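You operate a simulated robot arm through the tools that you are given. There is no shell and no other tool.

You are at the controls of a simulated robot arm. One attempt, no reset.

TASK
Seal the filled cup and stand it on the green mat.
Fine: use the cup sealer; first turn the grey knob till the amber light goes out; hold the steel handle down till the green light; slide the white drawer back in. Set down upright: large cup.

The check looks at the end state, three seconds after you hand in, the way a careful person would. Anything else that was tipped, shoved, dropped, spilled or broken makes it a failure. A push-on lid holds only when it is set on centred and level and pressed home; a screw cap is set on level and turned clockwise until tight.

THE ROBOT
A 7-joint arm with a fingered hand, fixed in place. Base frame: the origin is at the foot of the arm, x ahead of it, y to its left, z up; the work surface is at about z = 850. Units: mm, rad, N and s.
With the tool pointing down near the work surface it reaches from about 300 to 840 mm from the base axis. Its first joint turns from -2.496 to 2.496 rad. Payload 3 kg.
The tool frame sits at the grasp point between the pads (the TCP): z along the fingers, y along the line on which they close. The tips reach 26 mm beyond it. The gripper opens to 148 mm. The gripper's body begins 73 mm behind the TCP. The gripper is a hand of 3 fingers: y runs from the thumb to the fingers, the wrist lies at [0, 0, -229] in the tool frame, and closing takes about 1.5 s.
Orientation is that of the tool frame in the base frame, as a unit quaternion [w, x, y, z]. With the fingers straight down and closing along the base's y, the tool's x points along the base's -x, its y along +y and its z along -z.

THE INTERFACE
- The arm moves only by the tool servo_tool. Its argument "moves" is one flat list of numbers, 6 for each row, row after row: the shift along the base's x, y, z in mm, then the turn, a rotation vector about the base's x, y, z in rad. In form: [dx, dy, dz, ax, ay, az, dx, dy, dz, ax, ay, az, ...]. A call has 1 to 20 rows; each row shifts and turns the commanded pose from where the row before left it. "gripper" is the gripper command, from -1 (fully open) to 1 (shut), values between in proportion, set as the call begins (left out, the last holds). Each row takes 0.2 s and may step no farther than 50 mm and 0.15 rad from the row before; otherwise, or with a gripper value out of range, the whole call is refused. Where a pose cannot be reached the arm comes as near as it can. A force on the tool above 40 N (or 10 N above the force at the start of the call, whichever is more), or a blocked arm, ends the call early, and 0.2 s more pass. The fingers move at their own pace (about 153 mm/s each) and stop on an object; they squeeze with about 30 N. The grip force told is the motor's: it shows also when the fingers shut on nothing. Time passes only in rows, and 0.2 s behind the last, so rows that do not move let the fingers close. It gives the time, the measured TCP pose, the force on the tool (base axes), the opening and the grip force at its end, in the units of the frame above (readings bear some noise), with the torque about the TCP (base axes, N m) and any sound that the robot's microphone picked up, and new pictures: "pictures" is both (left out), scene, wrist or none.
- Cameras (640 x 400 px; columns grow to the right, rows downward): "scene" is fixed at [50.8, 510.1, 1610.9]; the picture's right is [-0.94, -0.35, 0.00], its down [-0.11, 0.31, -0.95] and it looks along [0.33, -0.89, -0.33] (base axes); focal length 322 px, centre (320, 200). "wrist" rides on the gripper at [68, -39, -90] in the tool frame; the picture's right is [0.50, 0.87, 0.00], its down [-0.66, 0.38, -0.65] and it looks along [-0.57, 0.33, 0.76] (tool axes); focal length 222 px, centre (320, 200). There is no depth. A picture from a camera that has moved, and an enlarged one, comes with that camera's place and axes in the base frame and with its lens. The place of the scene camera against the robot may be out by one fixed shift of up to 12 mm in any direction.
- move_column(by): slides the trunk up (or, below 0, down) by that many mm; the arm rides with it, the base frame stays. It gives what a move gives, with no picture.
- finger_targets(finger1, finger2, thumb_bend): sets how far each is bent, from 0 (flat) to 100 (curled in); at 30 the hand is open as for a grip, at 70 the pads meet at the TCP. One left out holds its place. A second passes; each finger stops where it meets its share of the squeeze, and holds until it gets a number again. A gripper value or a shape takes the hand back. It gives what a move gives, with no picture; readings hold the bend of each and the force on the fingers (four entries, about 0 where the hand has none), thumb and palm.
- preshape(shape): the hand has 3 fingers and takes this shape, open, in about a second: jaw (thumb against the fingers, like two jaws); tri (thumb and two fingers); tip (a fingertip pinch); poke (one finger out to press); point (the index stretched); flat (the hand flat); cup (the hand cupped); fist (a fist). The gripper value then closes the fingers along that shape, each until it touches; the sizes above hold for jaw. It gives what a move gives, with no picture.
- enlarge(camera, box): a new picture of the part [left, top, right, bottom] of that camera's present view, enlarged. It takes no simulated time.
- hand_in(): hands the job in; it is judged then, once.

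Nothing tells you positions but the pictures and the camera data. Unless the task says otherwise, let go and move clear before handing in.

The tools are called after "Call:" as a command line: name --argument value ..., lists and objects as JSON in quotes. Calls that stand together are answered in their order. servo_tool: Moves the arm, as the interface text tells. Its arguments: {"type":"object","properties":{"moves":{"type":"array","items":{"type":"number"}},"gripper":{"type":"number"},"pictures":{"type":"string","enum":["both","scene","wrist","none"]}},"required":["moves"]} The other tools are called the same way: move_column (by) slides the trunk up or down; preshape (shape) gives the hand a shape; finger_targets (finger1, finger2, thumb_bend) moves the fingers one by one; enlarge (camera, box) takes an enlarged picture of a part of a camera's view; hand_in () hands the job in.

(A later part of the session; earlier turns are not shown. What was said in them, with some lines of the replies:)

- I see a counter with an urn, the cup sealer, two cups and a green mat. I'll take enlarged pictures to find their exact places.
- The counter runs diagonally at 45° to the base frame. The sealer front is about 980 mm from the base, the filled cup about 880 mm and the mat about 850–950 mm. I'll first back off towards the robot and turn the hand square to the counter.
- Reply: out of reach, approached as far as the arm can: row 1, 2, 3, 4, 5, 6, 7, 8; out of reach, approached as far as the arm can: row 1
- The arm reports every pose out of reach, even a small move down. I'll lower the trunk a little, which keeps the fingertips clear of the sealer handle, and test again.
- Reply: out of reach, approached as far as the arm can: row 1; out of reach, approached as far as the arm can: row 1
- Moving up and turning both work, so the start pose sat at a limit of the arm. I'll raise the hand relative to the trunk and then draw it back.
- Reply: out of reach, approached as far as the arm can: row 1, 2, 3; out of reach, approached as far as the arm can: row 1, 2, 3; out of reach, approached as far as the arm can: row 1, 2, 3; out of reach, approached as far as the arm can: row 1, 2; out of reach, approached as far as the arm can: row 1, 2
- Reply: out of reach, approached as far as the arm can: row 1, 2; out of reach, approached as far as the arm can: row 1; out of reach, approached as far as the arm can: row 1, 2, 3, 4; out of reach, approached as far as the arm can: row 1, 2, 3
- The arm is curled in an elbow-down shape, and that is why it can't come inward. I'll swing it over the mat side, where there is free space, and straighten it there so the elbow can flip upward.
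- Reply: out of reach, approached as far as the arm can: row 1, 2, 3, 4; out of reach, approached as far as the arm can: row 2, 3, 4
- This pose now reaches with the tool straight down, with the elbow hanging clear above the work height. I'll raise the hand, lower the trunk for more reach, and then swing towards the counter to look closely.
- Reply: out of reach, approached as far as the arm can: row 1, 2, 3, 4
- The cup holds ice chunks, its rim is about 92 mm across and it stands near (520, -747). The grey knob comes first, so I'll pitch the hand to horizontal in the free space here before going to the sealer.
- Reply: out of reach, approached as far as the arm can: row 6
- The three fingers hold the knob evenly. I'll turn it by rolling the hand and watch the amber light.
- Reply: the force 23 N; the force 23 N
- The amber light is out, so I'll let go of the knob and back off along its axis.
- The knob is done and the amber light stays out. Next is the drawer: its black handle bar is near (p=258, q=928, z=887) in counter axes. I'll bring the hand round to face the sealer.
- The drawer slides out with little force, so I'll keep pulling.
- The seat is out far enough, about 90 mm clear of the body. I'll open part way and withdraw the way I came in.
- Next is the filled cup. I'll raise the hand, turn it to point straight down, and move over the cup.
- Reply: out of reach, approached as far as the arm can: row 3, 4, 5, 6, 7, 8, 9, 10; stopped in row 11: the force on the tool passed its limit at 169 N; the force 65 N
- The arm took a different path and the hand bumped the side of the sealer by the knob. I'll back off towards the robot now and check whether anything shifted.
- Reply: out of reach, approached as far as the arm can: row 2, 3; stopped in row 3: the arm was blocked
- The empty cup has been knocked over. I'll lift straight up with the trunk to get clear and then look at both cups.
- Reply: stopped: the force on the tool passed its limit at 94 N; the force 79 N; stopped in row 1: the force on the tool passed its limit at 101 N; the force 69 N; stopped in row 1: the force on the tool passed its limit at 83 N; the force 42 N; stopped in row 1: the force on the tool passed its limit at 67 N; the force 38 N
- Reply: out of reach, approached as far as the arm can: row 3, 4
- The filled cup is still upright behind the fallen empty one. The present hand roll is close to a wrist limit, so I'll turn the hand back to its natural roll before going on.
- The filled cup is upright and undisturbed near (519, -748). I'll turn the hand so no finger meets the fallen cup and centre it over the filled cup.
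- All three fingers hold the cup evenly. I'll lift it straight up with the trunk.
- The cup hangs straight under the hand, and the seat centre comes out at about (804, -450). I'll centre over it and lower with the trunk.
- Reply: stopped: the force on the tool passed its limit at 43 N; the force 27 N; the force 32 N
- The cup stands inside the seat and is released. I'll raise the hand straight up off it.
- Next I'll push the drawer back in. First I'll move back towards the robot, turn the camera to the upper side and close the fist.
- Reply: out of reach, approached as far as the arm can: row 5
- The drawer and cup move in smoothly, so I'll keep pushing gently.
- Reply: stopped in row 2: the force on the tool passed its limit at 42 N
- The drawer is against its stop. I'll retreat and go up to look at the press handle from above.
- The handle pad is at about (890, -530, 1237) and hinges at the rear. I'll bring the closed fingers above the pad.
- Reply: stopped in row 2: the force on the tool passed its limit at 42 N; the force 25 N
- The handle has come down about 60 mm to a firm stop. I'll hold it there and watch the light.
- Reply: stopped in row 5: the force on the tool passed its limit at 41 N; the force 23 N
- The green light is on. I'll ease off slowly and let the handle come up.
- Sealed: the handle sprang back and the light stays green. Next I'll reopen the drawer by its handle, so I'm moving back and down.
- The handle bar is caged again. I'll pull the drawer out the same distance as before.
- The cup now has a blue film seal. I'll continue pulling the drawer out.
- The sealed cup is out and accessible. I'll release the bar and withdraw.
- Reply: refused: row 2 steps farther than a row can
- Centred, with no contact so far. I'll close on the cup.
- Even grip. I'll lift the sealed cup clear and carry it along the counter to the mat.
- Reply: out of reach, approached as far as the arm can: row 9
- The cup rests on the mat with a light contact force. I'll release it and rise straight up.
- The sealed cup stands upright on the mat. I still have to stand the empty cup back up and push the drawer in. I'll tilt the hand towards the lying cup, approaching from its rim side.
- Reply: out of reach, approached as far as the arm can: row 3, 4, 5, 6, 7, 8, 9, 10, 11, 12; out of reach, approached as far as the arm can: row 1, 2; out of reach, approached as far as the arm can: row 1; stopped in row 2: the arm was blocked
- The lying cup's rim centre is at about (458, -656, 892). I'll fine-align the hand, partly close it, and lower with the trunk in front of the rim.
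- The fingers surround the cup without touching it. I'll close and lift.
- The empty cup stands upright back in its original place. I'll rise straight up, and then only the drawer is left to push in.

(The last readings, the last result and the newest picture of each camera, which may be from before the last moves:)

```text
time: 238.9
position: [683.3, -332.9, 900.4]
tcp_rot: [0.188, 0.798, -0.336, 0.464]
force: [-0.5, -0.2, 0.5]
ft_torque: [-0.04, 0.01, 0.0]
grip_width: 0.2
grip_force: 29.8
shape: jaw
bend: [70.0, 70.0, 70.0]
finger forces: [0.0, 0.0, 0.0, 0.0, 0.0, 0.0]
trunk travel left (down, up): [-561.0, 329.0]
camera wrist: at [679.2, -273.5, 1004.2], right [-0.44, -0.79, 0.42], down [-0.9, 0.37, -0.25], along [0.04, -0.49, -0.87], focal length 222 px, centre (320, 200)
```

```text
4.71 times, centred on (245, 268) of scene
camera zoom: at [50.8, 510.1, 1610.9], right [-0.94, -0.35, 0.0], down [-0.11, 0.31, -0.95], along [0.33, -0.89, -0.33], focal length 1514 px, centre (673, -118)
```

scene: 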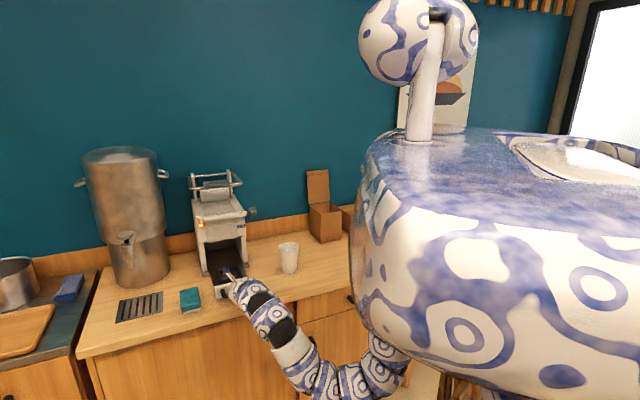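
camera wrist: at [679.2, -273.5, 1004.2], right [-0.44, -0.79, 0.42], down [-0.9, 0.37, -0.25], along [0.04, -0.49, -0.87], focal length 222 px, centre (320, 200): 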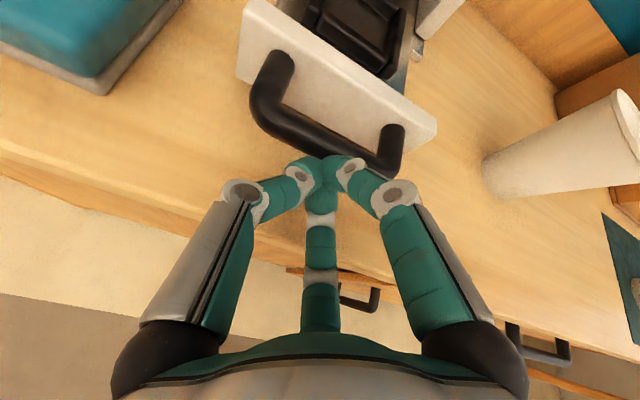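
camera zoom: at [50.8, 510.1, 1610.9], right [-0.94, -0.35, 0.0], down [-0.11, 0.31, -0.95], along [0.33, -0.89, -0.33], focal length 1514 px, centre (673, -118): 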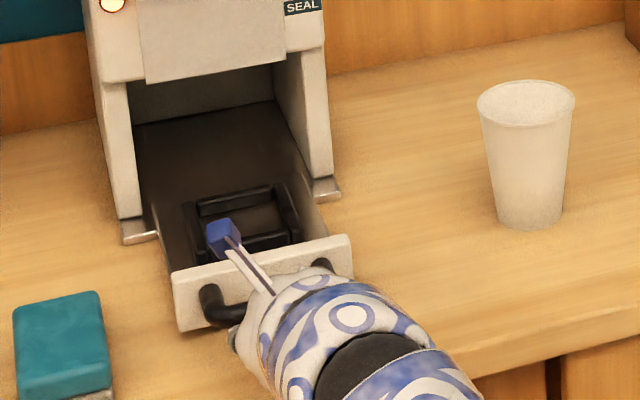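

Call:
servo_tool --moves '[7.1, -7.1, 0, 0, 0, 0, 7.1, -7.1, 0, 0, 0, 0, 7.1, -7.1, 0, 0, 0, 0, 7.1, -7.1, 0, 0, 0, 0, 7.1, -7.1, 0, 0, 0, 0, 7.1, -7.1, 0, 0, 0, 0, 7.1, -7.1, 0, 0, 0, 0, 7.1, -7.1, 0, 0, 0, 0]' --pictures "none"

Call:
servo_tool --moves '[7.1, -7.1, 0, 0, 0, 0, 7.1, -7.1, 0, 0, 0, 0, 7.1, -7.1, 0, 0, 0, 0, 7.1, -7.1, 0, 0, 0, 0, 7.1, -7.1, 0, 0, 0, 0, 7.1, -7.1, 0, 0, 0, 0, 7.1, -7.1, 0, 0, 0, 0, 5, -5, 0, 0, 0, 0]' --pictures "none"

Call:
servo_tool --moves '[3, -3, 0, 0, 0, 0, 3, -3, 0, 0, 0, 0, 3, -3, 0, 0, 0, 0]' --pictures "none"

Call:
enlarge --camera "scene" --box '[190, 190, 330, 295]'

```text
time: 240.7
position: [742.1, -390.6, 900.0]
tcp_rot: [0.188, 0.799, -0.334, 0.464]
force: [-0.3, -0.3, -0.2]
ft_torque: [-0.02, 0.04, 0.02]
grip_width: 0.0
grip_force: 30.0
shape: jaw
bend: [70.0, 70.0, 70.0]
finger forces: [0.0, 0.1, 0.1, 0.1, 0.0, 0.0]
trunk travel left (down, up): [-561.0, 329.0]
```

```text
time: 242.5
position: [798.5, -444.7, 900.6]
tcp_rot: [0.188, 0.798, -0.335, 0.464]
force: [0.2, 0.4, 0.1]
ft_torque: [0.01, 0.0, 0.02]
grip_width: 0.1
grip_force: 30.3
shape: jaw
bend: [70.0, 70.0, 70.0]
finger forces: [0.0, 0.1, 0.0, 0.1, 0.0, 0.0]
trunk travel left (down, up): [-561.0, 329.0]
```

```text
time: 243.3
position: [804.3, -452.3, 900.6]
tcp_rot: [0.189, 0.799, -0.336, 0.463]
force: [-18.1, 15.0, 1.4]
ft_torque: [0.05, 0.12, -0.08]
grip_width: 0.0
grip_force: 30.2
shape: jaw
bend: [70.0, 70.0, 70.0]
finger forces: [0.1, 0.0, 0.0, 0.0, 0.1, 0.0]
trunk travel left (down, up): [-561.0, 329.0]
```

```text
3.81 times, centred on (260, 242) of scene
camera zoom: at [50.8, 510.1, 1610.9], right [-0.94, -0.35, 0.0], down [-0.11, 0.31, -0.95], along [0.33, -0.89, -0.33], focal length 1226 px, centre (549, 38)
```

zoom: 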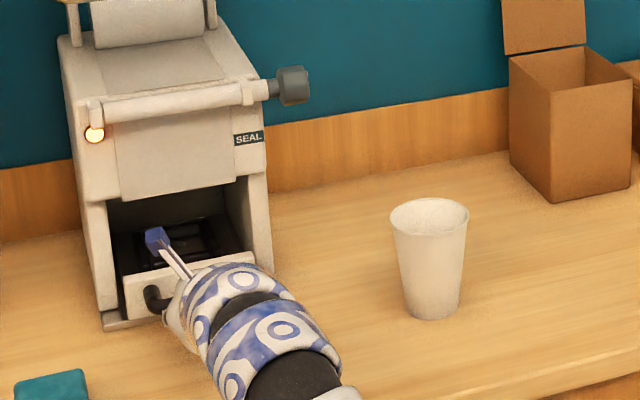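

The drawer is in against its stop. I'll move the hand clear and check the whole scene.

Call:
servo_tool --moves '[-10, 10, 0, 0, 0, 0, -20, 20, 0, 0, 0, 0, -20, 20, 0, 0, 0, 0, -20, 20, 0, 0, 0, 0, -20, 20, 0, 0, 0, 0, -20, 20, 0, 0, 0, 0]' --pictures "none"

Call:
move_column --by 240

Call:
servo_tool --moves '[0, 0, 0, 0, 0, 0]'

Call:
enlarge --camera "scene" --box '[180, 150, 300, 290]'

Call:
enlarge --camera "scene" --box '[270, 160, 440, 290]'

```text
time: 244.7
position: [693.0, -343.6, 899.7]
tcp_rot: [0.189, 0.798, -0.335, 0.464]
force: [0.7, 0.3, -0.1]
ft_torque: [0.0, 0.06, -0.02]
grip_width: 0.1
grip_force: 30.4
shape: jaw
bend: [70.0, 70.0, 70.0]
finger forces: [0.0, 0.0, 0.1, 0.0, 0.0, 0.0]
trunk travel left (down, up): [-561.0, 329.0]
```

```text
time: 247.2
position: [696.1, -345.2, 1138.7]
tcp_rot: [0.189, 0.798, -0.336, 0.463]
force: [0.4, 0.0, 0.0]
ft_torque: [0.04, -0.01, -0.04]
grip_width: 0.0
grip_force: 29.9
shape: jaw
bend: [70.0, 70.0, 70.0]
finger forces: [0.0, 0.0, 0.1, 0.0, 0.0, 0.0]
trunk travel left (down, up): [-801.0, 89.0]
```

```text
time: 247.6
position: [694.1, -344.0, 1139.8]
tcp_rot: [0.188, 0.798, -0.335, 0.464]
force: [-0.8, 0.4, 0.5]
ft_torque: [-0.03, 0.01, 0.0]
grip_width: 0.2
grip_force: 30.0
shape: jaw
bend: [70.0, 70.0, 70.0]
finger forces: [0.0, 0.1, 0.1, 0.1, 0.1, 0.1]
trunk travel left (down, up): [-801.0, 89.0]
camera wrist: at [689.4, -285.0, 1244.1], right [-0.44, -0.79, 0.42], down [-0.9, 0.37, -0.24], along [0.04, -0.49, -0.87], focal length 222 px, centre (320, 200)
```

scene: 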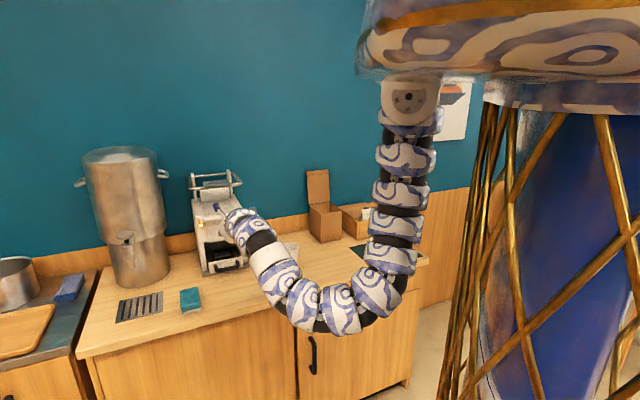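
wrist: 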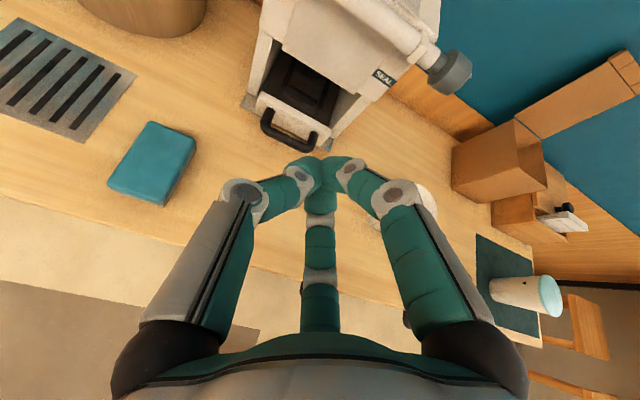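

```text
2.86 times, centred on (240, 220) of scene
camera zoom: at [50.8, 510.1, 1610.9], right [-0.94, -0.35, 0.0], down [-0.11, 0.31, -0.95], along [0.33, -0.89, -0.33], focal length 919 px, centre (549, 143)
```

zoom: 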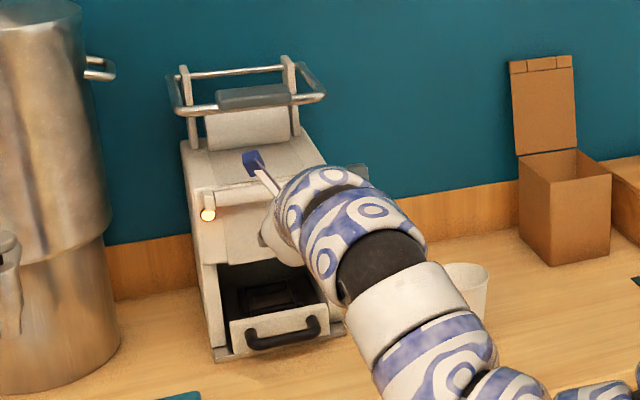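

```text
3.08 times, centred on (355, 225) of scene
camera zoom: at [50.8, 510.1, 1610.9], right [-0.94, -0.35, 0.0], down [-0.11, 0.31, -0.95], along [0.33, -0.89, -0.33], focal length 990 px, centre (212, 123)
```

zoom: 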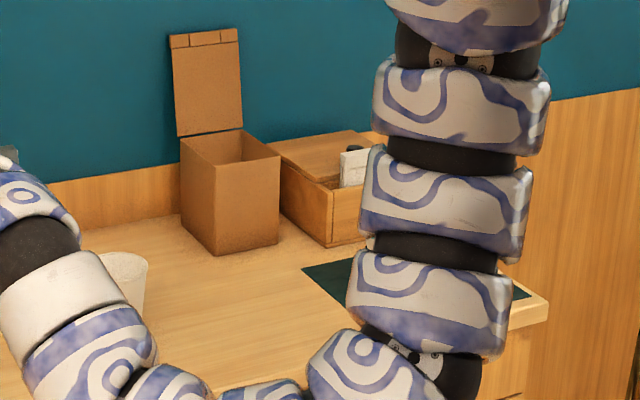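

Call:
hand_in

```text
The job is handed in.
```

The filled cup is sealed with blue film and stands upright on the green mat. I've handed the job in.

- **Sealing:** I turned the grey knob until the amber light went out and set the cup in the drawer. I then held the handle down until the green light came on. The amber light came back on once I opened the drawer again, and I left it that way.
- **Drawer:** The white drawer is pushed back in against its stop.
- **Knocked cup:** While repositioning, my hand struck the sealer near its knob (169 N at the first hit, with repeat contacts while freeing it) and tipped the empty cup over. I stood the cup back up within about 15 mm of where it was, and its rim looked round afterwards. By eye, the sealer had not moved.
- **Filled cup:** It stayed upright throughout, and nothing spilled.
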